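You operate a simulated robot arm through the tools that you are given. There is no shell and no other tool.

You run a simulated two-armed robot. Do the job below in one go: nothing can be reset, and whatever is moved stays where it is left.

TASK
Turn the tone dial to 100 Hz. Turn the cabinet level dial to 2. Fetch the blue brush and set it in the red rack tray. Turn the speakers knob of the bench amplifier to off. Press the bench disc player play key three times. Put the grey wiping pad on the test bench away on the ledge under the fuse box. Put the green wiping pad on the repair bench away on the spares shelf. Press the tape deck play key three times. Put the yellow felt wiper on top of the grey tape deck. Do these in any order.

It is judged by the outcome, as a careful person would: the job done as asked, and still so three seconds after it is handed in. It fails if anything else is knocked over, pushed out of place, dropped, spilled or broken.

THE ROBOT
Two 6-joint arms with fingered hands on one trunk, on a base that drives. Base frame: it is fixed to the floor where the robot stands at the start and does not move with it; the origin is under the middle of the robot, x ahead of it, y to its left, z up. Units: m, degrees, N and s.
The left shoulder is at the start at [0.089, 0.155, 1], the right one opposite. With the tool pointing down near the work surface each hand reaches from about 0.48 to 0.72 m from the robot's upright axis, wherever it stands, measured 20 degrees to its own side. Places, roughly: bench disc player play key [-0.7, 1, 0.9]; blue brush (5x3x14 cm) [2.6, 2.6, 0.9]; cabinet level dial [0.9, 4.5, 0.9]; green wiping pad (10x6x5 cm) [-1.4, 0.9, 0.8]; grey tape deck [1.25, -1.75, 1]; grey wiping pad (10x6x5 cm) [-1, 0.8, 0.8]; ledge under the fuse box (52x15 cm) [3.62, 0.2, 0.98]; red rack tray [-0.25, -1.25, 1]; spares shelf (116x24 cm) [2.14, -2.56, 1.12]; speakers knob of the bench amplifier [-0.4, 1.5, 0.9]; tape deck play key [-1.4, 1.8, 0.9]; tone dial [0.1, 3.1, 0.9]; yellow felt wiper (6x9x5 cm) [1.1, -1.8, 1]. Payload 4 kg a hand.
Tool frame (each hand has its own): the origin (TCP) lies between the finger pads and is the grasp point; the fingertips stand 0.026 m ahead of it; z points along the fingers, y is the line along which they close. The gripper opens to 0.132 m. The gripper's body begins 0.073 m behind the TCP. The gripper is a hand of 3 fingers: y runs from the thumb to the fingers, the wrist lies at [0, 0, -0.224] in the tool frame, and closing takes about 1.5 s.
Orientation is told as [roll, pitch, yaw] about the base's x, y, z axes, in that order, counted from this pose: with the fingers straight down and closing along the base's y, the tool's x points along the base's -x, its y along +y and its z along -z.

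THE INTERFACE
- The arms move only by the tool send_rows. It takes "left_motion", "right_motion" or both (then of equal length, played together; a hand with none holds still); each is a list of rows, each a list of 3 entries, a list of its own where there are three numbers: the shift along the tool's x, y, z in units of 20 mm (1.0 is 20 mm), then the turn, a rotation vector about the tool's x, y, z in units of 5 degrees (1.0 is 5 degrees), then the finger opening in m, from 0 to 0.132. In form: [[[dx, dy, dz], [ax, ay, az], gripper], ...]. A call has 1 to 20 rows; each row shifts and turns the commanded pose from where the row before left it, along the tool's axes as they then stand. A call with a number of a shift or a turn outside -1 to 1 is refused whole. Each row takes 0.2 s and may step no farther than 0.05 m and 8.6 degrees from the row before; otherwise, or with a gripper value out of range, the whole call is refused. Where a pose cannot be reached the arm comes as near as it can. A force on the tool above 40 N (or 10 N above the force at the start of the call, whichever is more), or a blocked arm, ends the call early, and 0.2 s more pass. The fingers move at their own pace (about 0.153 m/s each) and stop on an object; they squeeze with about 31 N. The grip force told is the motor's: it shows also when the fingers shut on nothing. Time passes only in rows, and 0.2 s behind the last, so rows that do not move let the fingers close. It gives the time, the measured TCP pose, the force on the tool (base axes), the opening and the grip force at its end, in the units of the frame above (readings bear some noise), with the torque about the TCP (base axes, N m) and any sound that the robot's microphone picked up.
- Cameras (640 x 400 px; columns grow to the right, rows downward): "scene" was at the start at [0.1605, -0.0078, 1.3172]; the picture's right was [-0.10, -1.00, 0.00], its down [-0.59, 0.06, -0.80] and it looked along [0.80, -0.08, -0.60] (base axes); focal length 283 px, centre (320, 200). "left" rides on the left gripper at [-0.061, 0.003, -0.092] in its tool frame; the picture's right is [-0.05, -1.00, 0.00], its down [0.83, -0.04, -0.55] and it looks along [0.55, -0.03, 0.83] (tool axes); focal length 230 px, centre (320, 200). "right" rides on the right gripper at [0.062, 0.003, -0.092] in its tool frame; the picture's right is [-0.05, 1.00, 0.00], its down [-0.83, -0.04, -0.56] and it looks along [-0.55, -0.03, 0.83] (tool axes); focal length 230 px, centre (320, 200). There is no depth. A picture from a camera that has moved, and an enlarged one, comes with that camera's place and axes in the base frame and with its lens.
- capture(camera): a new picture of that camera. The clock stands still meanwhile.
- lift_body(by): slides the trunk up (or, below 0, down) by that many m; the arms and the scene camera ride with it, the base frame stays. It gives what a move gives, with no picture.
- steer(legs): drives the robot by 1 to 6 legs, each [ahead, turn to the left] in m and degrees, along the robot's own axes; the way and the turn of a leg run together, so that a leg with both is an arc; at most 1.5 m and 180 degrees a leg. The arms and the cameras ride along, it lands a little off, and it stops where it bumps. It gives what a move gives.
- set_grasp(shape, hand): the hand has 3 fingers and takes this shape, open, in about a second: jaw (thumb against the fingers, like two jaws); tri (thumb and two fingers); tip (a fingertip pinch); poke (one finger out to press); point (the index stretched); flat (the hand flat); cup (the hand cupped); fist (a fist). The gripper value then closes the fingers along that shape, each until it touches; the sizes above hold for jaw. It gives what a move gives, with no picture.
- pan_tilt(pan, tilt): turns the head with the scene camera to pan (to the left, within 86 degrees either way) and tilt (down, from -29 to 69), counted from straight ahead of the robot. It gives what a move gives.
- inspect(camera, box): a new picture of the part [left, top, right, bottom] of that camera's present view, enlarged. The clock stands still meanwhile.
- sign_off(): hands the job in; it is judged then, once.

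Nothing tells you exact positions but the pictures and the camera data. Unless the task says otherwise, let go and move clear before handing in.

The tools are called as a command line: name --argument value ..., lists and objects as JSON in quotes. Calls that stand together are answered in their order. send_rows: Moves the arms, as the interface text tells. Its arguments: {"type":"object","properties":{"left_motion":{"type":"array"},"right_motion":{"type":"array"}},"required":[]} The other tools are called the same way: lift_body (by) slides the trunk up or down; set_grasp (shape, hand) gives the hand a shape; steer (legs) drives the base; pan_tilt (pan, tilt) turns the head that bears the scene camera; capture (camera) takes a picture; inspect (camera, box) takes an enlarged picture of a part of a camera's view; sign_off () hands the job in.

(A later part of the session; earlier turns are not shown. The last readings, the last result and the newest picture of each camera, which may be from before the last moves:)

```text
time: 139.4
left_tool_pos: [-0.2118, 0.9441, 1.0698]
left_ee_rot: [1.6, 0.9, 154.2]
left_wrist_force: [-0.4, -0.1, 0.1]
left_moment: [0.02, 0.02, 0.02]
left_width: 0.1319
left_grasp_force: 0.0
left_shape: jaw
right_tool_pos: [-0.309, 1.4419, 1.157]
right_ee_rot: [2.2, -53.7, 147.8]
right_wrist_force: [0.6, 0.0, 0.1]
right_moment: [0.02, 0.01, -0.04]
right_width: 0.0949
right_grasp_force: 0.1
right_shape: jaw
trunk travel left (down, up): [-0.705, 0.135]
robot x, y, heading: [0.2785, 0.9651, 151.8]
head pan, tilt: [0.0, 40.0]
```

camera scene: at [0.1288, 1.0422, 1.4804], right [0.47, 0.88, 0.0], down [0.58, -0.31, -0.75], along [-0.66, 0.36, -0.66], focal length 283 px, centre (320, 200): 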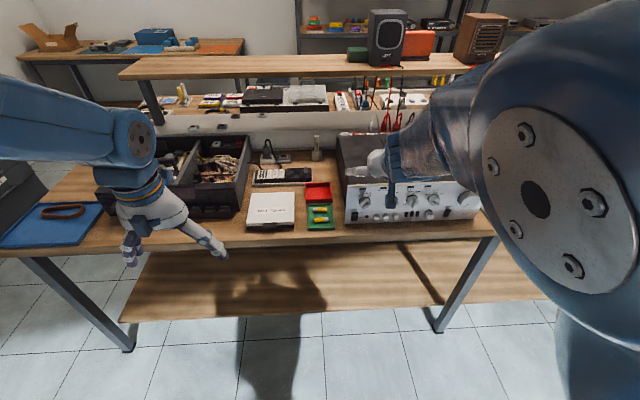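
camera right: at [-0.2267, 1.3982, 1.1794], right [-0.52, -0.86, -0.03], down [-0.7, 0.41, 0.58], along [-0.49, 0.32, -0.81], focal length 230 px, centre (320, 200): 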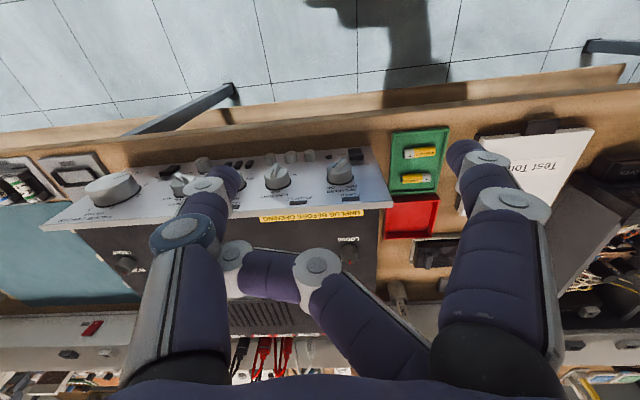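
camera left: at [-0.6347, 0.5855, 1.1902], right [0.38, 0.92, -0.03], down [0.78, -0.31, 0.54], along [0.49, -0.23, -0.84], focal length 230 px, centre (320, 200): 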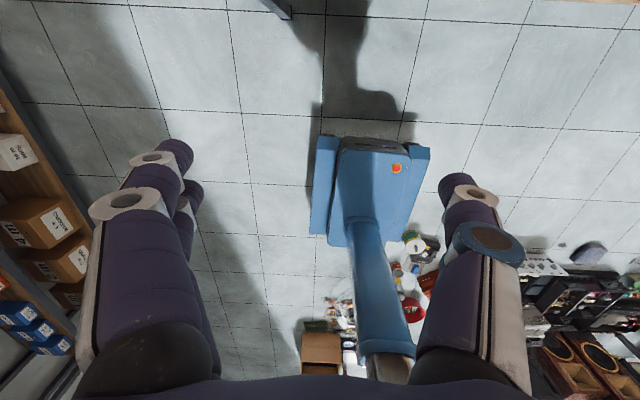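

Now the arm is in reach again; backing up.

steer --legs '[[-0.12, 0]]'

send_rows --right_motion '[[[0, 0, 0], [0, 0, 0], 0.132], [[0, 0, 0], [0, 0, 0], 0.132], [[0, 0, 0], [0, 0, 0], 0.132]]'

```text
time: 140.4
left_tool_pos: [-0.166, 0.9225, 1.0633]
left_ee_rot: [1.6, 1.4, 154.1]
left_wrist_force: [0.4, -0.1, -0.1]
left_moment: [0.1, 0.17, -0.02]
left_width: 0.1319
left_grasp_force: 0.0
left_shape: jaw
right_tool_pos: [-0.2608, 1.4188, 1.1479]
right_ee_rot: [2.5, -52.9, 147.4]
right_wrist_force: [1.3, -1.7, 0.1]
right_moment: [0.03, 0.1, 0.05]
right_width: 0.0953
right_grasp_force: 0.0
right_shape: jaw
trunk travel left (down, up): [-0.705, 0.135]
robot x, y, heading: [0.3336, 0.9292, 151.8]
head pan, tilt: [0.0, 40.0]
stopped in leg 1: the robot was blocked; the commanded pose is now the measured one
```

```text
time: 141.2
left_tool_pos: [-0.1511, 0.9129, 1.0739]
left_ee_rot: [1.5, 0.2, 154.1]
left_wrist_force: [-0.1, 0.7, 0.3]
left_moment: [0.0, 0.02, -0.02]
left_width: 0.132
left_grasp_force: 0.0
left_shape: jaw
right_tool_pos: [-0.2447, 1.4087, 1.1615]
right_ee_rot: [2.3, -54.0, 147.4]
right_wrist_force: [0.8, 0.9, 0.0]
right_moment: [0.01, 0.02, -0.01]
right_width: 0.0948
right_grasp_force: 0.0
right_shape: jaw
trunk travel left (down, up): [-0.705, 0.135]
robot x, y, heading: [0.3369, 0.9315, 151.9]
head pan, tilt: [0.0, 40.0]
```

Blocked again — this could be the floor items (cable reel/meter) behind the base. I'll look back with the left wrist camera immediately.

capture --camera "left"

inspect --camera "left" --box '[280, 60, 520, 260]'

```text
taken
camera left: at [-0.2064, 0.9391, 1.1655], right [0.39, 0.92, -0.03], down [0.77, -0.31, 0.56], along [0.5, -0.24, -0.83], focal length 230 px, centre (320, 200)
```

left: 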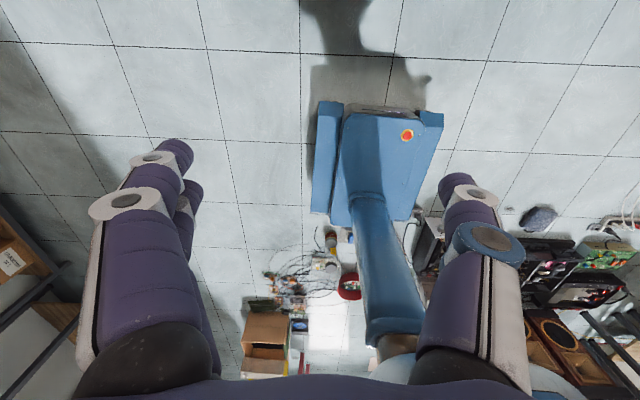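

```text
2.00 times, centred on (400, 160) of left
camera zoom: at [-0.2064, 0.9391, 1.1655], right [0.39, 0.92, -0.03], down [0.77, -0.31, 0.56], along [0.5, -0.24, -0.83], focal length 460 px, centre (160, 280)
```

zoom: 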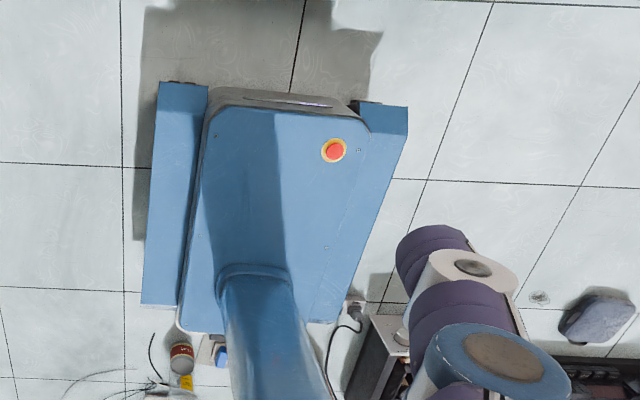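

The base's rear is right beside the floor items. I'll move forward away from them and inspect whether the reel/meter shifted.

steer --legs '[[0.1, 0]]'

capture --camera "left"

inspect --camera "left" --box '[280, 160, 520, 360]'

```text
time: 142.4
left_tool_pos: [-0.232, 0.9559, 1.0633]
left_ee_rot: [1.5, 2.0, 154.2]
left_wrist_force: [-0.6, -0.3, 0.4]
left_moment: [-0.02, -0.03, -0.03]
left_width: 0.1321
left_grasp_force: 0.1
left_shape: jaw
right_tool_pos: [-0.3312, 1.4553, 1.1644]
right_ee_rot: [2.2, -54.4, 147.5]
right_wrist_force: [0.6, 0.2, -0.4]
right_moment: [-0.02, -0.01, 0.03]
right_width: 0.0947
right_grasp_force: 0.1
right_shape: jaw
trunk travel left (down, up): [-0.705, 0.135]
robot x, y, heading: [0.2455, 0.9798, 152.1]
head pan, tilt: [0.0, 40.0]
```

```text
taken
camera left: at [-0.2907, 0.9835, 1.1526], right [0.39, 0.92, -0.03], down [0.76, -0.3, 0.58], along [0.53, -0.25, -0.81], focal length 230 px, centre (320, 200)
```

left: 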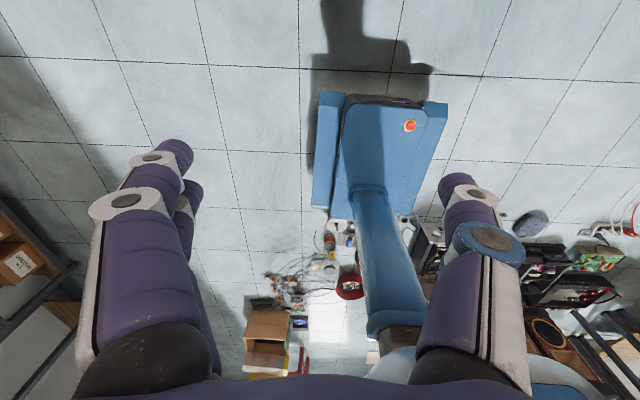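

```text
2.00 times, centred on (400, 260) of left
camera zoom: at [-0.2907, 0.9835, 1.1526], right [0.39, 0.92, -0.03], down [0.76, -0.3, 0.58], along [0.53, -0.25, -0.81], focal length 460 px, centre (160, 80)
```

zoom: 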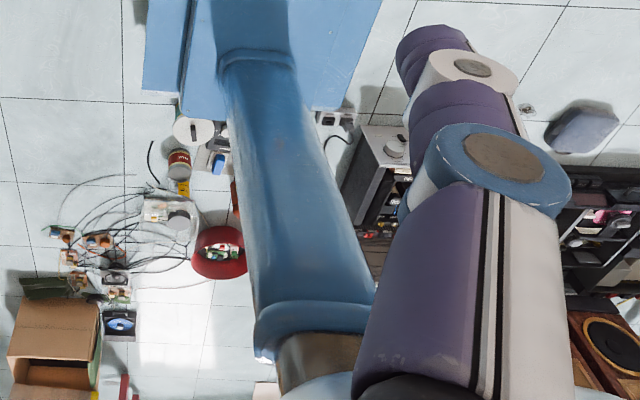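

Let me zoom in on the reel and meter and compare with the floor tile lines seen earlier.

inspect --camera "left" --box '[310, 200, 430, 290]'

```text
4.44 times, centred on (370, 245) of left
camera zoom: at [-0.2907, 0.9835, 1.1526], right [0.39, 0.92, -0.03], down [0.76, -0.3, 0.58], along [0.53, -0.25, -0.81], focal length 1022 px, centre (98, 0)
```

zoom: 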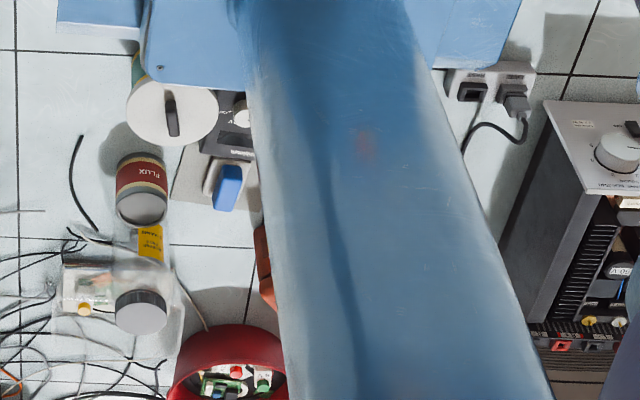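

Comparing with earlier pictures, the cable reel on the floor seems to have been nudged a few centimetres by the base; nothing fell over. I'll put it back later and keep well clear of it. First the knob: move forward a bit, raise the trunk and turn slightly right to gain arm room.

steer --legs '[[0.1, 0], [0, -25]]'

lift_body --by 0.08

capture --camera "scene"

```text
time: 144.9
left_tool_pos: [-0.278, 1.1957, 1.0534]
left_ee_rot: [1.6, 3.9, 129.3]
left_wrist_force: [0.0, 0.8, -0.6]
left_moment: [0.02, -0.03, -0.02]
left_width: 0.1322
left_grasp_force: 0.0
left_shape: jaw
right_tool_pos: [-0.156, 1.6916, 1.1732]
right_ee_rot: [1.7, -55.3, 122.5]
right_wrist_force: [0.2, 0.5, 0.0]
right_moment: [0.0, 0.0, -0.05]
right_width: 0.0951
right_grasp_force: 0.0
right_shape: jaw
trunk travel left (down, up): [-0.705, 0.135]
robot x, y, heading: [0.1561, 1.0209, 127.1]
head pan, tilt: [0.0, 40.0]
```

```text
time: 146.1
left_tool_pos: [-0.2614, 1.1746, 1.1158]
left_ee_rot: [1.9, 7.5, 129.3]
left_wrist_force: [-0.1, -0.4, 0.3]
left_moment: [0.05, -0.02, -0.04]
left_width: 0.132
left_grasp_force: 0.0
left_shape: jaw
right_tool_pos: [-0.1459, 1.684, 1.2681]
right_ee_rot: [1.5, -56.3, 122.3]
right_wrist_force: [0.0, 0.6, 0.3]
right_moment: [0.0, 0.0, 0.03]
right_width: 0.0949
right_grasp_force: 0.1
right_shape: jaw
trunk travel left (down, up): [-0.785, 0.055]
robot x, y, heading: [0.1579, 1.0269, 127.1]
head pan, tilt: [0.0, 40.0]
```

```text
taken
camera scene: at [0.054, 1.156, 1.5602], right [0.8, 0.6, 0.0], down [0.4, -0.52, -0.75], along [-0.45, 0.6, -0.66], focal length 283 px, centre (320, 200)
```

scene: 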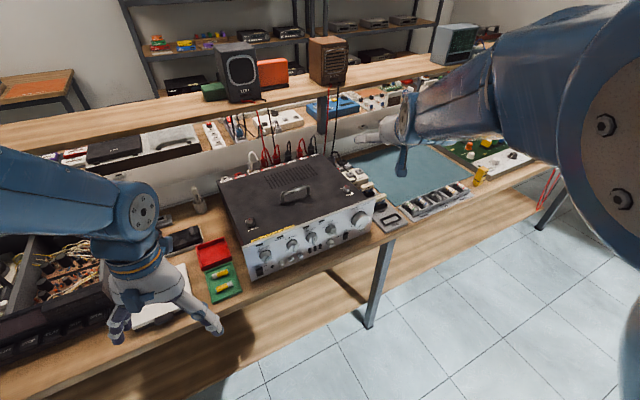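

Good view. I'll swing the right hand to point straight at the panel (horizontal), staying high and beside the amplifier first.

send_rows --right_motion '[[[-0.14, 0, 0.21], [-0.832, 0, -0.555], 0.1], [[-0.14, 0, 0.21], [-0.832, 0, -0.555], 0.1], [[-0.14, 0, 0.21], [-0.832, 0, -0.555], 0.1], [[-0.14, 0, 0.21], [-0.832, 0, -0.555], 0.1], [[-0.14, 0, 0.21], [-0.832, 0, -0.555], 0.1], [[-0.14, 0, 0.21], [-0.832, 0, -0.555], 0.1], [[-0.07, 0, 0.24], [0, -0.963, 0], 0.1], [[-0.07, 0, 0.24], [0, -0.963, 0], 0.1], [[-0.07, 0, 0.24], [0, -0.963, 0], 0.1], [[-0.07, 0, 0.24], [0, -0.963, 0], 0.1], [[0, 0, 0], [0, 0, 0], 0.1]]'

```text
time: 148.4
left_tool_pos: [-0.2603, 1.1739, 1.1179]
left_ee_rot: [1.8, 7.4, 129.4]
left_wrist_force: [0.4, 0.5, 0.6]
left_moment: [0.05, -0.01, 0.0]
left_width: 0.1319
left_grasp_force: 0.1
left_shape: jaw
right_tool_pos: [-0.2202, 1.7561, 1.3491]
right_ee_rot: [11.0, -70.1, 138.8]
right_wrist_force: [0.6, 0.1, -0.2]
right_moment: [0.0, 0.01, -0.03]
right_width: 0.024
right_grasp_force: 0.1
right_shape: jaw
right hand out of reach, approached as far as the arm can: row 1, 2, 7, 8, 9, 10
trunk travel left (down, up): [-0.785, 0.055]
robot x, y, heading: [0.1573, 1.0229, 126.8]
head pan, tilt: [0.0, 40.0]
```

The hand can't point level that high up. I'll lower it (still above the amplifier top) to see if it becomes reachable.

send_rows --right_motion '[[[0.966, 0, 0.259], [0, 0, 0], 0.1], [[0.966, 0, 0.259], [0, 0, 0], 0.1], [[0.966, 0, 0.259], [0, 0, 0], 0.1], [[0.966, 0, 0.259], [0, 0, 0], 0.1], [[0.966, 0, 0.259], [0, 0, 0], 0.1], [[0.966, 0, 0.259], [0, 0, 0], 0.1], [[0, 0, 0], [0, 0, 0], 0.1]]'

capture --camera "scene"

```text
time: 150.1
left_tool_pos: [-0.26, 1.1742, 1.1159]
left_ee_rot: [1.7, 7.4, 129.4]
left_wrist_force: [-0.3, -0.9, -0.5]
left_moment: [-0.01, -0.02, 0.02]
left_width: 0.1319
left_grasp_force: 0.1
left_shape: jaw
right_tool_pos: [-0.2622, 1.8051, 1.2782]
right_ee_rot: [15.9, -70.4, 133.5]
right_wrist_force: [0.8, 0.6, -0.5]
right_moment: [-0.02, -0.03, 0.02]
right_width: 0.0243
right_grasp_force: 0.1
right_shape: jaw
right hand out of reach, approached as far as the arm can: row 1, 2, 3, 4, 5, 6
trunk travel left (down, up): [-0.785, 0.055]
robot x, y, heading: [0.1593, 1.0245, 126.7]
head pan, tilt: [0.0, 40.0]
```

```text
taken
camera scene: at [0.055, 1.1555, 1.5604], right [0.8, 0.6, 0.0], down [0.4, -0.52, -0.75], along [-0.45, 0.6, -0.66], focal length 283 px, centre (320, 200)
```

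scene: 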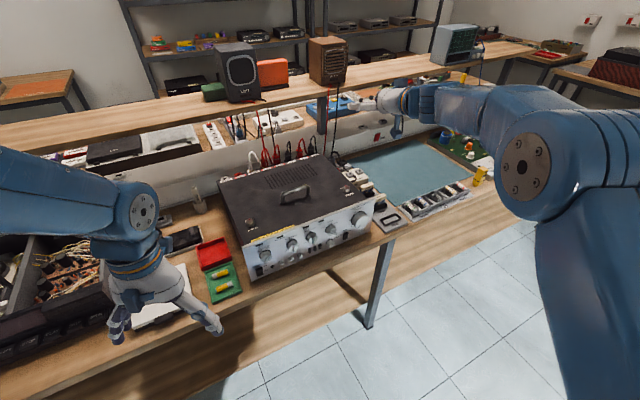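

I now suspect the wrist can't bend upward relative to the forearm, so the trunk should be low for horizontal pointing. I'll first bring the right hand back to tool-down.

send_rows --right_motion '[[[-0.966, 0, -0.259], [0, 0, 0], 0.1], [[-0.966, 0, -0.259], [0, 0, 0], 0.1], [[-0.966, 0, -0.259], [0, 0, 0], 0.1], [[-0.966, 0, -0.259], [0, 0, 0], 0.1], [[0, 0, 0], [0, 0.97, 0], 0.1], [[0, 0, 0], [0, 0.97, 0], 0.1], [[0, 0, 0], [0, 0.97, 0], 0.1], [[0, 0, 0], [0, 0.97, 0], 0.1], [[0, 0, 0], [0, 0.97, 0], 0.1], [[0, 0, 0], [0, 0.97, 0], 0.1], [[0, 0, 0], [0, 0.97, 0], 0.1], [[0, 0, 0], [0, 0.97, 0], 0.1], [[0, 0, 0], [0, 0.97, 0], 0.1], [[0, 0, 0], [0, 0.97, 0], 0.1], [[0, 0, 0], [0, 0.97, 0], 0.1], [[0, 0, 0], [0, 0.97, 0], 0.1], [[0, 0, 0], [0, 0, 0], 0.1]]'

```text
time: 150.7
left_tool_pos: [-0.2401, 1.1473, 1.1044]
left_ee_rot: [1.9, 10.9, 129.3]
left_wrist_force: [0.0, 0.1, 0.7]
left_moment: [0.03, 0.01, 0.01]
left_width: 0.132
left_grasp_force: 0.1
left_shape: jaw
right_tool_pos: [-0.2521, 1.7891, 1.3396]
right_ee_rot: [2.7, -72.2, 147.3]
right_wrist_force: [-0.4, -0.8, -0.7]
right_moment: [0.03, 0.04, 0.02]
right_width: 0.024
right_grasp_force: 0.1
right_shape: jaw
trunk travel left (down, up): [-0.785, 0.055]
robot x, y, heading: [0.1563, 1.0248, 127.1]
head pan, tilt: [0.0, 40.0]
stopped in row 3 (right hand): the arm was blocked; the commanded pose is now the measured one
```

The left arm has also crept inward. I'll re-extend the left arm and bring the right hand back toward tool-down together.

send_rows --left_motion '[[[-0.9, 0, 0], [0, -0.7, 0], 0.132], [[-0.9, 0, 0], [0, -0.7, 0], 0.132], [[-0.9, 0, 0], [0, -0.7, 0], 0.132], [[-0.9, 0, 0], [0, 0, 0], 0.132], [[-0.9, 0, 0], [0, 0, 0], 0.132], [[-0.9, 0, 0], [0, 0, 0], 0.132], [[-0.9, 0, 0], [0, 0, 0], 0.132], [[-0.9, 0, 0], [0, 0, 0], 0.132], [[-0.9, 0, 0], [0, 0, 0], 0.132], [[-0.9, 0, 0], [0, 0, 0], 0.132], [[0, 0, 0], [0, 0, 0], 0.132], [[0, 0, 0], [0, 0, 0], 0.132]]' --right_motion '[[[0, 0, 0], [0, 0.97, 0], 0.132], [[0, 0, 0], [0, 0.97, 0], 0.132], [[0, 0, 0], [0, 0.97, 0], 0.132], [[0, 0, 0], [0, 0.97, 0], 0.132], [[0, 0, 0], [0, 0.97, 0], 0.132], [[0, 0, 0], [0, 0.97, 0], 0.132], [[0, 0, 0], [0, 0.97, 0], 0.132], [[0, 0, 0], [0, 0.97, 0], 0.132], [[0, 0, 0], [0, 0.97, 0], 0.132], [[0, 0, 0], [0, 0.97, 0], 0.132], [[0, 0, 0], [0, 0.97, 0], 0.132], [[0, 0, 0], [0, 0.97, 0], 0.132]]'

```text
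time: 151.1
left_tool_pos: [-0.2313, 1.1389, 1.0929]
left_ee_rot: [2.1, 11.1, 129.3]
left_wrist_force: [0.4, 0.6, 1.5]
left_moment: [0.04, -0.02, -0.01]
left_width: 0.132
left_grasp_force: 0.1
left_shape: jaw
left hand out of reach, approached as far as the arm can: row 1
right_tool_pos: [-0.2425, 1.7758, 1.3566]
right_ee_rot: [1.5, -70.9, 148.6]
right_wrist_force: [-0.7, 0.8, -0.2]
right_moment: [0.02, 0.03, -0.02]
right_width: 0.0825
right_grasp_force: 0.0
right_shape: jaw
trunk travel left (down, up): [-0.785, 0.055]
robot x, y, heading: [0.1548, 1.0242, 127.2]
head pan, tilt: [0.0, 40.0]
stopped in row 1 (right hand): the arm was blocked; the commanded pose is now the measured one
```

send_rows --left_motion '[[[0, 0, 0], [0, 0, 0], 0.132], [[0, 0, 0], [0, 0, 0], 0.132], [[0, 0, 0], [0, 0, 0], 0.132]]' --right_motion '[[[0, 0, 0], [0, 0, 0], 0.132], [[0, 0, 0], [0, 0, 0], 0.132], [[0, 0, 0], [0, 0, 0], 0.132]]'

capture --camera "scene"

```text
time: 151.8
left_tool_pos: [-0.2323, 1.1397, 1.0934]
left_ee_rot: [1.8, 11.0, 129.2]
left_wrist_force: [0.0, -0.8, 0.2]
left_moment: [0.0, -0.01, 0.01]
left_width: 0.132
left_grasp_force: 0.0
left_shape: jaw
right_tool_pos: [-0.2416, 1.7758, 1.3572]
right_ee_rot: [1.3, -71.1, 148.8]
right_wrist_force: [0.1, -0.3, 0.9]
right_moment: [0.01, 0.0, 0.01]
right_width: 0.0948
right_grasp_force: 0.1
right_shape: jaw
trunk travel left (down, up): [-0.785, 0.055]
robot x, y, heading: [0.1567, 1.0224, 127.2]
head pan, tilt: [0.0, 40.0]
```

```text
taken
camera scene: at [0.0554, 1.1549, 1.5605], right [0.8, 0.6, 0.0], down [0.4, -0.52, -0.75], along [-0.45, 0.6, -0.66], focal length 283 px, centre (320, 200)
```

scene: 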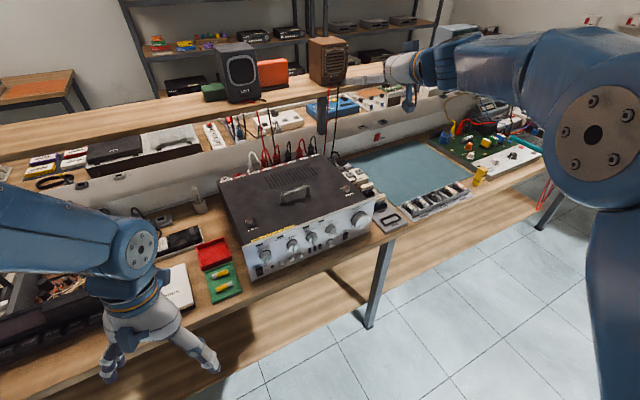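

Stable now. Retrying the re-posture in gentle steps.

send_rows --left_motion '[[[-0.5, 0, -0.2], [0, -0.5, 0], 0.132], [[-0.5, 0, -0.2], [0, -0.5, 0], 0.132], [[-0.5, 0, -0.2], [0, -0.5, 0], 0.132], [[-0.5, 0, 0], [0, -0.5, 0], 0.132], [[-0.8, 0, 0], [0, 0, 0], 0.132], [[-0.8, 0, 0], [0, 0, 0], 0.132], [[-0.8, 0, 0], [0, 0, 0], 0.132], [[-0.8, 0, 0], [0, 0, 0], 0.132], [[-0.8, 0, 0], [0, 0, 0], 0.132], [[-0.8, 0, 0], [0, 0, 0], 0.132], [[0, 0, 0], [0, 0, 0], 0.132]]' --right_motion '[[[0, 0, 0], [0, 0.5, 0], 0.132], [[0, 0, 0], [0, 0.5, 0], 0.132], [[0, 0, 0], [0, 0.9, 0], 0.132], [[0, 0, 0], [0, 0.9, 0], 0.132], [[0, 0, 0], [0, 0.9, 0], 0.132], [[0, 0, 0], [0, 0.9, 0], 0.132], [[0, 0, 0], [0, 0.9, 0], 0.132], [[0, 0, 0], [0, 0.9, 0], 0.132], [[0, 0, 0], [0, 0.9, 0], 0.132], [[0, 0, 0], [0, 0.9, 0], 0.132], [[0, 0, 0], [0, 0, 0], 0.132]]'

```text
time: 152.5
left_tool_pos: [-0.2345, 1.1428, 1.083]
left_ee_rot: [1.9, 7.0, 129.0]
left_wrist_force: [0.5, 0.2, 0.1]
left_moment: [0.04, 0.01, 0.0]
left_width: 0.1321
left_grasp_force: 0.1
left_shape: jaw
left hand out of reach, approached as far as the arm can: row 1, 3
right_tool_pos: [-0.2269, 1.7565, 1.3752]
right_ee_rot: [-0.1, -67.0, 150.1]
right_wrist_force: [0.3, -0.1, 0.1]
right_moment: [0.01, 0.03, 0.01]
right_width: 0.0945
right_grasp_force: 0.1
right_shape: jaw
trunk travel left (down, up): [-0.785, 0.055]
robot x, y, heading: [0.1564, 1.0257, 127.2]
head pan, tilt: [0.0, 40.0]
stopped in row 3 (right hand): the arm was blocked; the commanded pose is now the measured one
```

send_rows --right_motion '[[[0.46, 0, 0.195], [0, 0, 0], 0.132], [[0.46, 0, 0.195], [0, 0, 0], 0.132], [[0.46, 0, 0.195], [0, 0, 0], 0.132], [[0, 0, 0], [0, 0, 0], 0.132]]'

send_rows --right_motion '[[[0, 0, 0], [0.4, 0, 0.3], 0.132], [[0, 0, 0], [0.4, 0, 0.3], 0.132], [[0, 0, 0], [0.4, 0, 0.3], 0.132], [[0, 0, 0], [0, 0, 0], 0.132]]'

```text
time: 153.5
left_tool_pos: [-0.2355, 1.1464, 1.0827]
left_ee_rot: [1.9, 6.9, 129.1]
left_wrist_force: [0.3, 0.2, -0.7]
left_moment: [0.02, -0.01, 0.02]
left_width: 0.132
left_grasp_force: 0.1
left_shape: jaw
right_tool_pos: [-0.2303, 1.7598, 1.3426]
right_ee_rot: [0.0, -66.9, 149.8]
right_wrist_force: [-0.4, -0.4, -0.4]
right_moment: [0.0, -0.02, 0.02]
right_width: 0.0944
right_grasp_force: 0.1
right_shape: jaw
trunk travel left (down, up): [-0.785, 0.055]
robot x, y, heading: [0.1565, 1.023, 127.4]
head pan, tilt: [0.0, 40.0]
```

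```text
time: 154.5
left_tool_pos: [-0.2365, 1.1459, 1.0843]
left_ee_rot: [1.8, 6.8, 129.0]
left_wrist_force: [-0.9, 0.2, 0.6]
left_moment: [-0.03, -0.03, -0.02]
left_width: 0.1321
left_grasp_force: 0.1
left_shape: jaw
right_tool_pos: [-0.229, 1.7583, 1.343]
right_ee_rot: [4.6, -66.7, 138.3]
right_wrist_force: [-0.4, 1.2, 0.0]
right_moment: [0.03, -0.03, -0.01]
right_width: 0.0945
right_grasp_force: 0.0
right_shape: jaw
trunk travel left (down, up): [-0.785, 0.055]
robot x, y, heading: [0.1567, 1.0233, 127.4]
head pan, tilt: [0.0, 40.0]
```

That works. Continuing: lower and pitch back toward tool-down.

send_rows --right_motion '[[[0.46, 0, 0.195], [0, 0.4, 0], 0.132], [[0.46, 0, 0.195], [0, 0.4, 0], 0.132], [[0.46, 0, 0.195], [0, 0.4, 0], 0.132], [[0.46, 0, 0.195], [0, 0.4, 0], 0.132], [[0.46, 0, 0.195], [0, 0.4, 0], 0.132], [[0.46, 0, 0.195], [0, 0.4, 0], 0.132], [[0.46, 0, 0.195], [0, 0.4, 0], 0.132], [[0.46, 0, 0.195], [0, 0.4, 0], 0.132], [[0, 0, 0], [0, 0, 0], 0.132]]'

send_rows --right_motion '[[[0, 0, 0], [0, 0.7, 0], 0.132], [[0, 0, 0], [0, 0.7, 0], 0.132], [[0, 0, 0], [0, 0.7, 0], 0.132], [[0, 0, 0], [0, 0.7, 0], 0.132], [[0, 0, 0], [0, 0.7, 0], 0.132], [[0, 0, 0], [0, 0.7, 0], 0.132], [[0, 0, 0], [0, 0, 0], 0.132]]'

```text
time: 156.2
left_tool_pos: [-0.2155, 1.1184, 1.0718]
left_ee_rot: [2.0, 10.2, 129.1]
left_wrist_force: [-0.2, -1.0, -0.2]
left_moment: [0.01, 0.03, 0.05]
left_width: 0.1323
left_grasp_force: 0.0
left_shape: jaw
right_tool_pos: [-0.2093, 1.7323, 1.2862]
right_ee_rot: [2.3, -53.4, 140.6]
right_wrist_force: [0.1, -0.3, 0.1]
right_moment: [0.05, 0.0, -0.02]
right_width: 0.0945
right_grasp_force: 0.0
right_shape: jaw
trunk travel left (down, up): [-0.785, 0.055]
robot x, y, heading: [0.1581, 1.0219, 127.6]
head pan, tilt: [0.0, 40.0]
stopped in row 8 (right hand): the arm was blocked; the commanded pose is now the measured one
```

```text
time: 156.9
left_tool_pos: [-0.2076, 1.1092, 1.0683]
left_ee_rot: [2.1, 10.8, 129.4]
left_wrist_force: [0.6, 0.5, -0.1]
left_moment: [0.03, 0.0, 0.0]
left_width: 0.1319
left_grasp_force: 0.0
left_shape: jaw
right_tool_pos: [-0.1959, 1.7141, 1.3016]
right_ee_rot: [1.6, -46.5, 141.4]
right_wrist_force: [-0.1, -0.2, -0.2]
right_moment: [0.01, 0.03, -0.03]
right_width: 0.0945
right_grasp_force: 0.0
right_shape: jaw
trunk travel left (down, up): [-0.785, 0.055]
robot x, y, heading: [0.1587, 1.0238, 127.2]
head pan, tilt: [0.0, 40.0]
stopped in row 3 (right hand): the arm was blocked; the commanded pose is now the measured one
```

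Progressing. Now the left arm: it has crept close to the body, so I'll extend it forward.

send_rows --left_motion '[[[-0.6, 0, 0], [0, -0.3, 0], 0.132], [[-0.6, 0, 0], [0, -0.3, 0], 0.132], [[-0.6, 0, 0], [0, -0.3, 0], 0.132], [[-0.6, 0, 0], [0, -0.3, 0], 0.132], [[-0.6, 0, 0], [0, -0.3, 0], 0.132], [[-0.6, 0, 0], [0, -0.3, 0], 0.132], [[-0.6, 0, 0], [0, -0.3, 0], 0.132], [[-0.6, 0, 0], [0, 0, 0], 0.132], [[-0.6, 0, 0], [0, 0, 0], 0.132], [[-0.6, 0, 0], [0, 0, 0], 0.132], [[-0.6, 0, 0], [0, 0, 0], 0.132], [[-0.6, 0, 0], [0, 0, 0], 0.132], [[-0.6, 0, 0], [0, 0, 0], 0.132], [[-0.6, 0, 0], [0, 0, 0], 0.132], [[-0.6, 0, 0], [0, 0, 0], 0.132]]'

```text
time: 160.1
left_tool_pos: [-0.3191, 1.25, 1.0688]
left_ee_rot: [2.0, -1.5, 128.6]
left_wrist_force: [0.7, 0.0, 0.8]
left_moment: [-0.01, 0.03, -0.02]
left_width: 0.132
left_grasp_force: 0.0
left_shape: jaw
left hand out of reach, approached as far as the arm can: row 1
right_tool_pos: [-0.1975, 1.719, 1.3]
right_ee_rot: [1.7, -46.2, 141.2]
right_wrist_force: [0.0, -0.6, -0.1]
right_moment: [0.03, 0.01, -0.01]
right_width: 0.0947
right_grasp_force: 0.1
right_shape: jaw
trunk travel left (down, up): [-0.785, 0.055]
robot x, y, heading: [0.1549, 1.0226, 127.4]
head pan, tilt: [0.0, 40.0]
```

Left arm restored. Now finish leveling the right hand in modest steps.

send_rows --right_motion '[[[0, 0, 0], [0, 0.6, 0], 0.132], [[0, 0, 0], [0, 0.6, 0], 0.132], [[0, 0, 0], [0, 0.6, 0], 0.132], [[0, 0, 0], [0, 0.6, 0], 0.132], [[0, 0, 0], [0, 0.6, 0], 0.132], [[0, 0, 0.3], [0, 0.6, 0], 0.132], [[0, 0, 0.5], [0, 0.6, 0], 0.132], [[0, 0, 0.5], [0, 0.6, 0], 0.132], [[0, 0, 0.5], [0, 0.6, 0], 0.132], [[0, 0, 0.5], [0, 0.6, 0], 0.132], [[0, 0, 0.5], [0, 0.6, 0], 0.132], [[0, 0, 0.5], [0, 0.6, 0], 0.132], [[0, 0, 0.5], [0, 0.6, 0], 0.132], [[0, 0, 0.5], [0, 0.6, 0], 0.132], [[0, 0, 0.5], [0, 0.6, 0], 0.132]]'

```text
time: 160.7
left_tool_pos: [-0.3057, 1.2322, 1.0768]
left_ee_rot: [1.9, -2.6, 128.6]
left_wrist_force: [1.3, 0.2, 0.0]
left_moment: [0.0, 0.05, 0.02]
left_width: 0.132
left_grasp_force: 0.0
left_shape: jaw
right_tool_pos: [-0.1826, 1.6988, 1.3151]
right_ee_rot: [1.1, -41.9, 141.6]
right_wrist_force: [0.2, -0.7, -0.2]
right_moment: [0.03, 0.07, -0.03]
right_width: 0.0946
right_grasp_force: 0.0
right_shape: jaw
trunk travel left (down, up): [-0.785, 0.055]
robot x, y, heading: [0.157, 1.0232, 127.3]
head pan, tilt: [0.0, 40.0]
stopped in row 3 (right hand): the arm was blocked; the commanded pose is now the measured one
```

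Working theory: the wrist can't bend above the forearm line, so with the trunk low (shoulder below the knob) level pointing should work. I'll pull the right hand back from over the bench and then lower the trunk.

send_rows --right_motion '[[[0.6, 0, -0.5], [0, 0, 0], 0.132], [[0.6, 0, -0.5], [0, 0, 0], 0.132], [[0.6, 0, -0.5], [0, 0, 0], 0.132], [[0.6, 0, -0.5], [0, 0, 0], 0.132], [[0.6, 0, -0.5], [0, 0, 0], 0.132], [[0, 0, 0], [0, 0, 0], 0.132]]'

lift_body --by -0.2

capture --camera "scene"

```text
time: 162.1
left_tool_pos: [-0.3066, 1.2348, 1.0762]
left_ee_rot: [1.9, -2.6, 128.6]
left_wrist_force: [-0.3, -0.5, -0.3]
left_moment: [-0.02, -0.02, -0.01]
left_width: 0.1318
left_grasp_force: 0.0
left_shape: jaw
right_tool_pos: [-0.1214, 1.6535, 1.3101]
right_ee_rot: [1.2, -41.7, 141.6]
right_wrist_force: [-0.3, 0.2, -1.0]
right_moment: [0.02, 0.01, 0.02]
right_width: 0.0947
right_grasp_force: 0.1
right_shape: jaw
trunk travel left (down, up): [-0.785, 0.055]
robot x, y, heading: [0.1542, 1.0255, 127.1]
head pan, tilt: [0.0, 40.0]
```

```text
time: 164.3
left_tool_pos: [-0.3073, 1.2349, 0.875]
left_ee_rot: [1.9, -2.6, 128.6]
left_wrist_force: [0.7, -0.5, 0.1]
left_moment: [-0.04, 0.0, -0.05]
left_width: 0.1323
left_grasp_force: 0.0
left_shape: jaw
right_tool_pos: [-0.1226, 1.6531, 1.1104]
right_ee_rot: [1.3, -41.8, 141.5]
right_wrist_force: [0.6, 0.2, 0.2]
right_moment: [-0.03, -0.03, -0.03]
right_width: 0.0947
right_grasp_force: 0.2
right_shape: jaw
trunk travel left (down, up): [-0.585, 0.255]
robot x, y, heading: [0.155, 1.0259, 126.9]
head pan, tilt: [0.0, 40.0]
```

```text
taken
camera scene: at [0.0574, 1.1525, 1.3605], right [0.8, 0.6, 0.0], down [0.4, -0.52, -0.75], along [-0.45, 0.6, -0.66], focal length 283 px, centre (320, 200)
```

scene: 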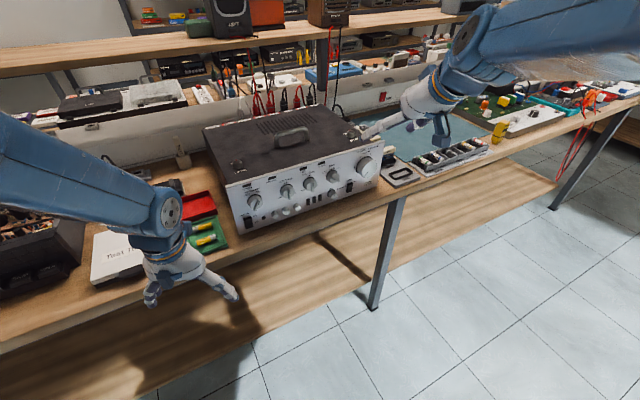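

Lowering the trunk further; both hands are in front of the bench edge.

lift_body --by -0.3

send_rows --right_motion '[[[0, 0, 0], [0, -0.7, 0], 0.132], [[0, 0, 0], [0, -0.7, 0], 0.132], [[0, 0, 0], [0, -0.7, 0], 0.132], [[0, 0, 0], [0, -0.7, 0], 0.132], [[0, 0, 0], [0, -0.7, 0], 0.132], [[0, 0, 0], [0, -0.7, 0], 0.132], [[0, 0, 0], [0, 0, 0], 0.132]]'

```text
time: 167.3
left_tool_pos: [-0.3075, 1.2349, 0.576]
left_ee_rot: [1.9, -2.5, 128.6]
left_wrist_force: [0.0, 0.9, -0.2]
left_moment: [0.03, -0.02, 0.03]
left_width: 0.1318
left_grasp_force: 0.1
left_shape: jaw
right_tool_pos: [-0.1224, 1.6527, 0.8101]
right_ee_rot: [1.2, -41.8, 141.6]
right_wrist_force: [0.3, 0.1, 0.4]
right_moment: [-0.02, 0.0, 0.04]
right_width: 0.0946
right_grasp_force: 0.0
right_shape: jaw
trunk travel left (down, up): [-0.285, 0.555]
robot x, y, heading: [0.1525, 1.022, 127.0]
head pan, tilt: [0.0, 40.0]
```

```text
time: 168.9
left_tool_pos: [-0.3074, 1.2339, 0.5765]
left_ee_rot: [1.9, -2.5, 128.6]
left_wrist_force: [0.4, 0.0, 0.1]
left_moment: [0.0, -0.01, 0.01]
left_width: 0.132
left_grasp_force: 0.0
left_shape: jaw
right_tool_pos: [-0.1218, 1.6531, 0.8119]
right_ee_rot: [1.8, -58.8, 140.8]
right_wrist_force: [-0.6, -0.3, 0.0]
right_moment: [-0.02, -0.03, -0.01]
right_width: 0.0944
right_grasp_force: 0.0
right_shape: jaw
right hand out of reach, approached as far as the arm can: row 6
trunk travel left (down, up): [-0.285, 0.555]
robot x, y, heading: [0.1585, 1.0221, 127.1]
head pan, tilt: [0.0, 40.0]
```

It's the minimum shoulder–wrist distance (~0.43 m) that limits. Lowering the trunk more gives room; then I'll raise the hand to knob height and level it.

lift_body --by -0.2

send_rows --right_motion '[[[-0.857, 0, -0.515], [0, 0, 0], 0.132], [[-0.857, 0, -0.515], [0, 0, 0], 0.132], [[-0.857, 0, -0.515], [0, 0, 0], 0.132], [[-0.857, 0, -0.515], [0, 0, 0], 0.132], [[-0.857, 0, -0.515], [0, 0, 0], 0.132], [[-0.857, 0, -0.515], [0, 0, 0], 0.132], [[-0.857, 0, -0.515], [0, 0, 0], 0.132], [[-0.857, 0, -0.515], [0, 0, 0], 0.132], [[-0.857, 0, -0.515], [0, 0, 0], 0.132], [[-0.857, 0, -0.515], [0, 0, 0], 0.132], [[-0.857, 0, -0.515], [0, 0, 0], 0.132], [[-0.857, 0, -0.515], [0, 0, 0], 0.132], [[-0.857, 0, -0.515], [0, 0, 0], 0.132], [[-0.857, 0, -0.515], [0, 0, 0], 0.132], [[-0.857, 0, -0.515], [0, 0, 0], 0.132], [[0, 0, 0], [0, 0, 0], 0.132]]'

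```text
time: 171.1
left_tool_pos: [-0.307, 1.233, 0.3756]
left_ee_rot: [1.8, -2.5, 128.5]
left_wrist_force: [0.5, -0.9, 0.5]
left_moment: [0.0, 0.05, -0.02]
left_width: 0.1318
left_grasp_force: 0.0
left_shape: jaw
right_tool_pos: [-0.1222, 1.6539, 0.6121]
right_ee_rot: [1.9, -58.8, 140.8]
right_wrist_force: [-0.5, -0.8, 0.3]
right_moment: [0.0, 0.01, 0.0]
right_width: 0.0948
right_grasp_force: 0.1
right_shape: jaw
trunk travel left (down, up): [-0.085, 0.755]
robot x, y, heading: [0.1546, 1.0245, 126.9]
head pan, tilt: [0.0, 40.0]
```

```text
time: 174.4
left_tool_pos: [-0.3071, 1.2326, 0.3762]
left_ee_rot: [1.9, -2.5, 128.6]
left_wrist_force: [0.4, 1.3, 0.6]
left_moment: [0.01, -0.01, 0.01]
left_width: 0.1319
left_grasp_force: 0.0
left_shape: jaw
right_tool_pos: [-0.1194, 1.6577, 0.9117]
right_ee_rot: [1.8, -58.8, 140.8]
right_wrist_force: [-0.2, -0.2, -0.1]
right_moment: [0.01, -0.02, 0.01]
right_width: 0.0949
right_grasp_force: 0.1
right_shape: jaw
trunk travel left (down, up): [-0.085, 0.755]
robot x, y, heading: [0.1583, 1.0219, 127.3]
head pan, tilt: [0.0, 40.0]
```

Works well. Now pitch the hand to level.

send_rows --right_motion '[[[0, 0, 0], [0, -0.9, 0], 0.132], [[0, 0, 0], [0, -0.9, 0], 0.132], [[0, 0, 0], [0, -0.9, 0], 0.132], [[0, 0, 0], [0, -0.9, 0], 0.132], [[0, 0, 0], [0, -0.9, 0], 0.132], [[0, 0, 0], [0, -0.9, 0], 0.132], [[0, 0, 0], [0, -0.84, 0], 0.132], [[0, 0, 0], [0, 0, 0], 0.132]]'

capture --camera "scene"

capture --camera "right"

```text
time: 176.2
left_tool_pos: [-0.3072, 1.2334, 0.3761]
left_ee_rot: [2.0, -2.4, 128.6]
left_wrist_force: [0.0, -0.1, -0.8]
left_moment: [-0.03, 0.0, 0.04]
left_width: 0.1321
left_grasp_force: 0.0
left_shape: jaw
right_tool_pos: [-0.1321, 1.6733, 0.9108]
right_ee_rot: [72.3, -88.9, 70.2]
right_wrist_force: [-0.7, -0.1, 0.0]
right_moment: [-0.03, -0.02, 0.03]
right_width: 0.0945
right_grasp_force: 0.0
right_shape: jaw
right hand out of reach, approached as far as the arm can: row 5, 6, 7
trunk travel left (down, up): [-0.085, 0.755]
robot x, y, heading: [0.1553, 1.0238, 127.1]
head pan, tilt: [0.0, 40.0]
```

```text
taken
camera scene: at [0.063, 1.145, 0.8605], right [0.8, 0.6, 0.0], down [0.4, -0.52, -0.75], along [-0.45, 0.6, -0.66], focal length 283 px, centre (320, 200)
```

scene: 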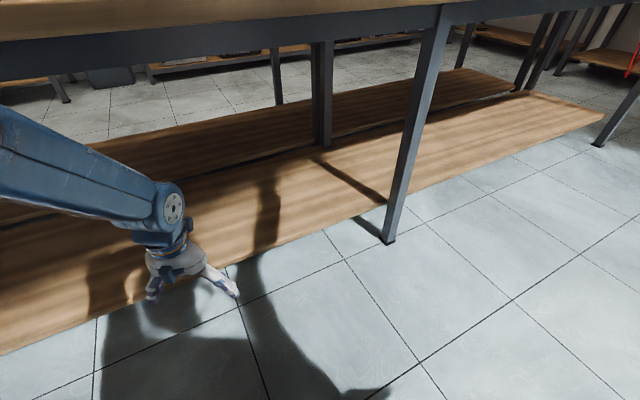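

```text
taken
camera right: at [-0.0602, 1.614, 0.8486], right [-0.61, -0.79, 0.07], down [0.47, -0.29, 0.83], along [-0.64, 0.54, 0.55], focal length 230 px, centre (320, 200)
```

right: 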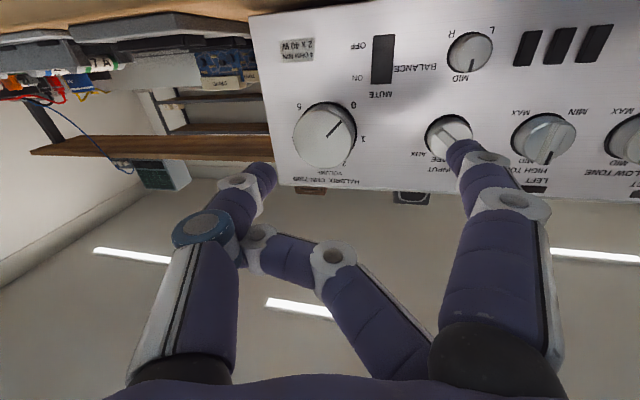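

Level pointing works with the low trunk. The wrist camera now sees the panel (upside down). I'll square the hand to the panel and slide left toward the SPEAKERS knob, staying ~6 cm clear of the knobs.

send_rows --right_motion '[[[0, 0, 0], [-0.95, 0, 0], 0.132], [[0, 0, 0], [-0.95, 0, 0], 0.132], [[0, 1, 0], [0, 0, 0], 0.132], [[0, 1, 0], [0, 0, 0], 0.132], [[0, 1, 0], [0, 0, 0], 0.132], [[0, 1, 0], [0, 0, 0], 0.132], [[0, 1, 0], [0, 0, 0], 0.132], [[0, 1, 0], [0, 0, 0], 0.132], [[0, 1, 0], [0, 0, 0], 0.132], [[0, 1, 0], [0, 0, 0], 0.132], [[0, 1, 0], [0, 0, 0], 0.132], [[0, 1, 0], [0, 0, 0], 0.132], [[0, 1, 0], [0, 0, 0], 0.132], [[0, 1, 0], [0, 0, 0], 0.132], [[0, 1, 0], [0, 0, 0], 0.132], [[0, 0.8, 0], [0, 0, 0], 0.132], [[0, 0, 0], [0, 0, 0], 0.132]]'

capture --camera "right"

```text
time: 180.1
left_tool_pos: [-0.3029, 1.2288, 0.3836]
left_ee_rot: [1.9, -3.7, 128.6]
left_wrist_force: [0.4, -0.3, -1.1]
left_moment: [0.0, -0.01, -0.02]
left_width: 0.1319
left_grasp_force: 0.1
left_shape: jaw
right_tool_pos: [-0.27, 1.5421, 0.926]
right_ee_rot: [79.3, -83.1, 71.8]
right_wrist_force: [0.2, 0.6, 0.1]
right_moment: [0.02, -0.04, 0.0]
right_width: 0.0946
right_grasp_force: 0.0
right_shape: jaw
right hand out of reach, approached as far as the arm can: row 4, 5, 6, 7, 8, 9, 10, 11, 12, 13, 14, 15, 16
trunk travel left (down, up): [-0.085, 0.755]
robot x, y, heading: [0.1543, 1.0207, 127.2]
head pan, tilt: [0.0, 40.0]
stopped in row 17 (right hand): the arm was blocked; the commanded pose is now the measured one
```

```text
taken
camera right: at [-0.191, 1.489, 0.867], right [-0.48, -0.86, 0.17], down [0.54, -0.14, 0.83], along [-0.69, 0.49, 0.53], focal length 230 px, centre (320, 200)
```

right: 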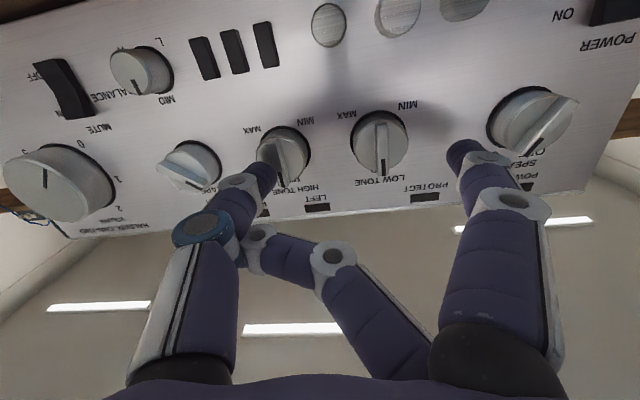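

The arm hits a limit here: the shoulder is too near the bench for this pose. I'll lift the hand above the knob row (trunk +8 cm, no contact felt), then rotate the base right so the shoulder sits farther from the bench.

lift_body --by 0.08

capture --camera "right"

```text
time: 181.2
left_tool_pos: [-0.3024, 1.2282, 0.4649]
left_ee_rot: [1.9, -3.5, 128.6]
left_wrist_force: [0.0, 0.6, 0.2]
left_moment: [-0.02, 0.04, 0.0]
left_width: 0.1319
left_grasp_force: 0.1
left_shape: jaw
right_tool_pos: [-0.2718, 1.5446, 1.0071]
right_ee_rot: [76.7, -82.9, 74.2]
right_wrist_force: [0.0, -0.2, -1.1]
right_moment: [0.02, 0.0, 0.0]
right_width: 0.0945
right_grasp_force: 0.0
right_shape: jaw
trunk travel left (down, up): [-0.165, 0.675]
robot x, y, heading: [0.1547, 1.0233, 127.2]
head pan, tilt: [0.0, 40.0]
```

```text
taken
camera right: at [-0.1925, 1.4913, 0.9472], right [-0.48, -0.86, 0.17], down [0.53, -0.13, 0.83], along [-0.7, 0.49, 0.52], focal length 230 px, centre (320, 200)
```

right: 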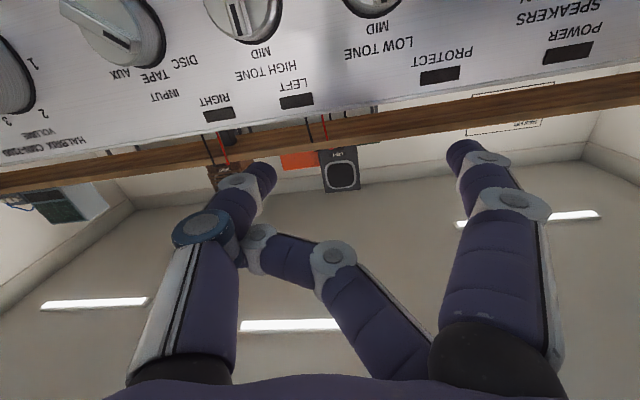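

The knobs were not disturbed. Rotating the base right now.

steer --legs '[[0, -12], [0, -12], [0, -11]]'

send_rows --right_motion '[[[0, 0, 0], [0, 0, 0], 0.132], [[0, 0, 0], [0, 0, 0], 0.132], [[0, 0, 0], [0, 0, 0], 0.132], [[0, 0, 0], [0, 0, 0], 0.132]]'

```text
time: 184.0
left_tool_pos: [-0.105, 1.4545, 0.4635]
left_ee_rot: [1.8, -3.6, 94.0]
left_wrist_force: [0.8, 0.0, 0.4]
left_moment: [0.02, -0.02, 0.0]
left_width: 0.1319
left_grasp_force: 0.0
left_shape: jaw
right_tool_pos: [0.0989, 1.6926, 1.0151]
right_ee_rot: [82.0, -83.8, 34.7]
right_wrist_force: [0.1, -0.1, -0.1]
right_moment: [0.0, 0.0, -0.02]
right_width: 0.0946
right_grasp_force: 0.0
right_shape: jaw
trunk travel left (down, up): [-0.165, 0.675]
robot x, y, heading: [0.1497, 1.0243, 92.3]
head pan, tilt: [0.0, 40.0]
```

```text
time: 185.2
left_tool_pos: [-0.1032, 1.4384, 0.4803]
left_ee_rot: [1.9, -5.7, 94.0]
left_wrist_force: [0.0, 0.4, -0.6]
left_moment: [-0.02, 0.01, -0.02]
left_width: 0.1321
left_grasp_force: 0.0
left_shape: jaw
right_tool_pos: [0.1066, 1.6985, 0.9831]
right_ee_rot: [63.6, -80.3, 52.6]
right_wrist_force: [0.2, 1.3, -0.5]
right_moment: [-0.01, -0.01, -0.02]
right_width: 0.0945
right_grasp_force: 0.2
right_shape: jaw
trunk travel left (down, up): [-0.165, 0.675]
robot x, y, heading: [0.1511, 1.0207, 92.3]
head pan, tilt: [0.0, 40.0]
stopped in row 4 (right hand): the arm was blocked; the commanded pose is now the measured one
```

Shoulder is now ~0.25 m farther from the bench. Squaring the hand to the panel direction again.

send_rows --right_motion '[[[0, 0, 0.3], [-0.887, 0, -0.157], 0.132], [[0, 0, 0.3], [-0.887, 0, -0.157], 0.132], [[0, 0, 0.3], [-0.887, 0, -0.157], 0.132], [[0, 0, 0.3], [-0.887, 0, -0.157], 0.132], [[0, 0, 0.3], [-0.887, 0, -0.157], 0.132], [[0, 0, 0.3], [-0.887, 0, -0.157], 0.132], [[0, 0, 0.3], [-0.887, 0, -0.157], 0.132], [[0, 0, 0.3], [-0.887, 0, -0.157], 0.132], [[0, 0, 0], [0, -1, 0], 0.132], [[0, 0, 0], [0, -0.9, 0], 0.132], [[0, 0, 0], [0, 0, 0], 0.132]]'

capture --camera "right"

```text
time: 187.6
left_tool_pos: [-0.1029, 1.4398, 0.4799]
left_ee_rot: [1.8, -5.7, 94.0]
left_wrist_force: [-0.6, -0.1, -0.2]
left_moment: [-0.03, 0.02, 0.0]
left_width: 0.1322
left_grasp_force: 0.0
left_shape: jaw
right_tool_pos: [0.0706, 1.7174, 1.0116]
right_ee_rot: [175.7, -79.5, -23.8]
right_wrist_force: [0.0, -0.1, -0.1]
right_moment: [0.02, 0.0, -0.02]
right_width: 0.0946
right_grasp_force: 0.1
right_shape: jaw
trunk travel left (down, up): [-0.165, 0.675]
robot x, y, heading: [0.1541, 1.0279, 92.5]
head pan, tilt: [0.0, 40.0]
```

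```text
taken
camera right: at [0.1402, 1.6759, 0.933], right [-0.46, -0.89, 0.06], down [0.64, -0.28, 0.72], along [-0.62, 0.37, 0.69], focal length 230 px, centre (320, 200)
```

right: 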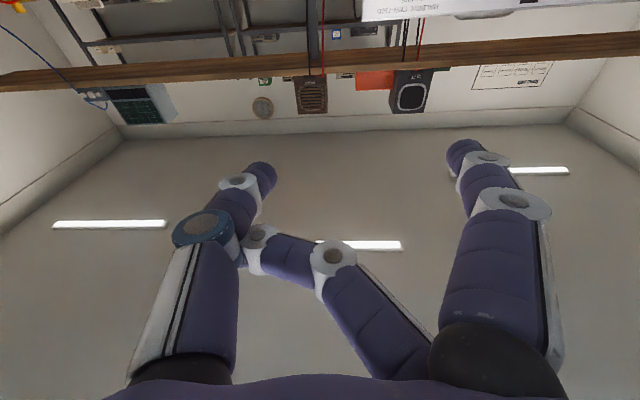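

Hand now points about 10° too high; correcting and sliding left/down toward the SPEAKERS knob at a safe 10+ cm stand-off.

send_rows --right_motion '[[[0, 0, 0], [0, 1, 0], 0.132], [[0, 0, 0], [0, 1, 0], 0.132], [[0.25, 1, 0.25], [0, 0, 0], 0.132], [[0.25, 1, 0.25], [0, 0, 0], 0.132], [[0.25, 1, 0.25], [0, 0, 0], 0.132], [[0.25, 1, 0.25], [0, 0, 0], 0.132], [[0.25, 1, 0.25], [0, 0, 0], 0.132], [[0.25, 1, 0.25], [0, 0, 0], 0.132], [[0.25, 1, 0.25], [0, 0, 0], 0.132], [[0.25, 1, 0.25], [0, 0, 0], 0.132], [[0.25, 1, 0.25], [0, 0, 0], 0.132], [[0.25, 1, 0.25], [0, 0, 0], 0.132], [[0.25, 1, 0.25], [0, 0, 0], 0.132], [[0.25, 1, 0.25], [0, 0, 0], 0.132], [[0.25, 1, 0.25], [0, 0, 0], 0.132], [[0.25, 1, 0.25], [0, 0, 0], 0.132], [[0.25, 1, 0.25], [0, 0, 0], 0.132], [[0.25, 1, 0.25], [0, 0, 0], 0.132], [[0.25, 1, 0.25], [0, 0, 0], 0.132], [[0, 0, 0], [0, 0, 0], 0.132]]'

capture --camera "right"

```text
time: 192.0
left_tool_pos: [-0.103, 1.4289, 0.4866]
left_ee_rot: [1.8, -6.8, 93.9]
left_wrist_force: [0.0, 0.0, -0.2]
left_moment: [-0.01, 0.02, -0.01]
left_width: 0.132
left_grasp_force: 0.0
left_shape: jaw
right_tool_pos: [0.0019, 1.6214, 0.9597]
right_ee_rot: [90.4, -82.3, 61.1]
right_wrist_force: [0.7, -0.4, 0.3]
right_moment: [0.02, -0.01, 0.0]
right_width: 0.0946
right_grasp_force: 0.0
right_shape: jaw
right hand out of reach, approached as far as the arm can: row 10, 11, 12, 13, 14, 15, 16, 17, 18, 19
trunk travel left (down, up): [-0.165, 0.675]
robot x, y, heading: [0.1547, 1.0238, 92.6]
head pan, tilt: [0.0, 40.0]
stopped in row 20 (right hand): the arm was blocked; the commanded pose is now the measured one
```

```text
taken
camera right: at [0.079, 1.567, 0.8984], right [-0.47, -0.86, 0.19], down [0.56, -0.13, 0.82], along [-0.68, 0.49, 0.55], focal length 230 px, centre (320, 200)
```

right: 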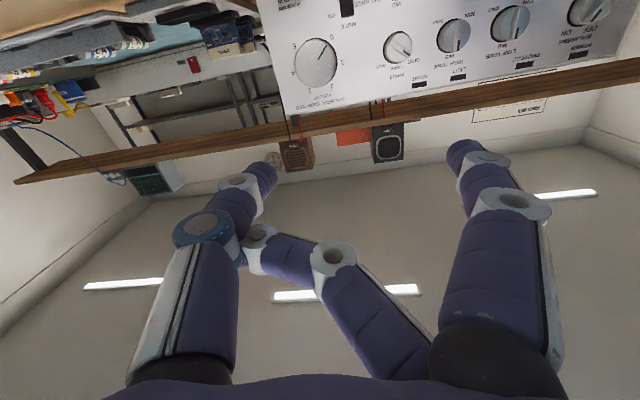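

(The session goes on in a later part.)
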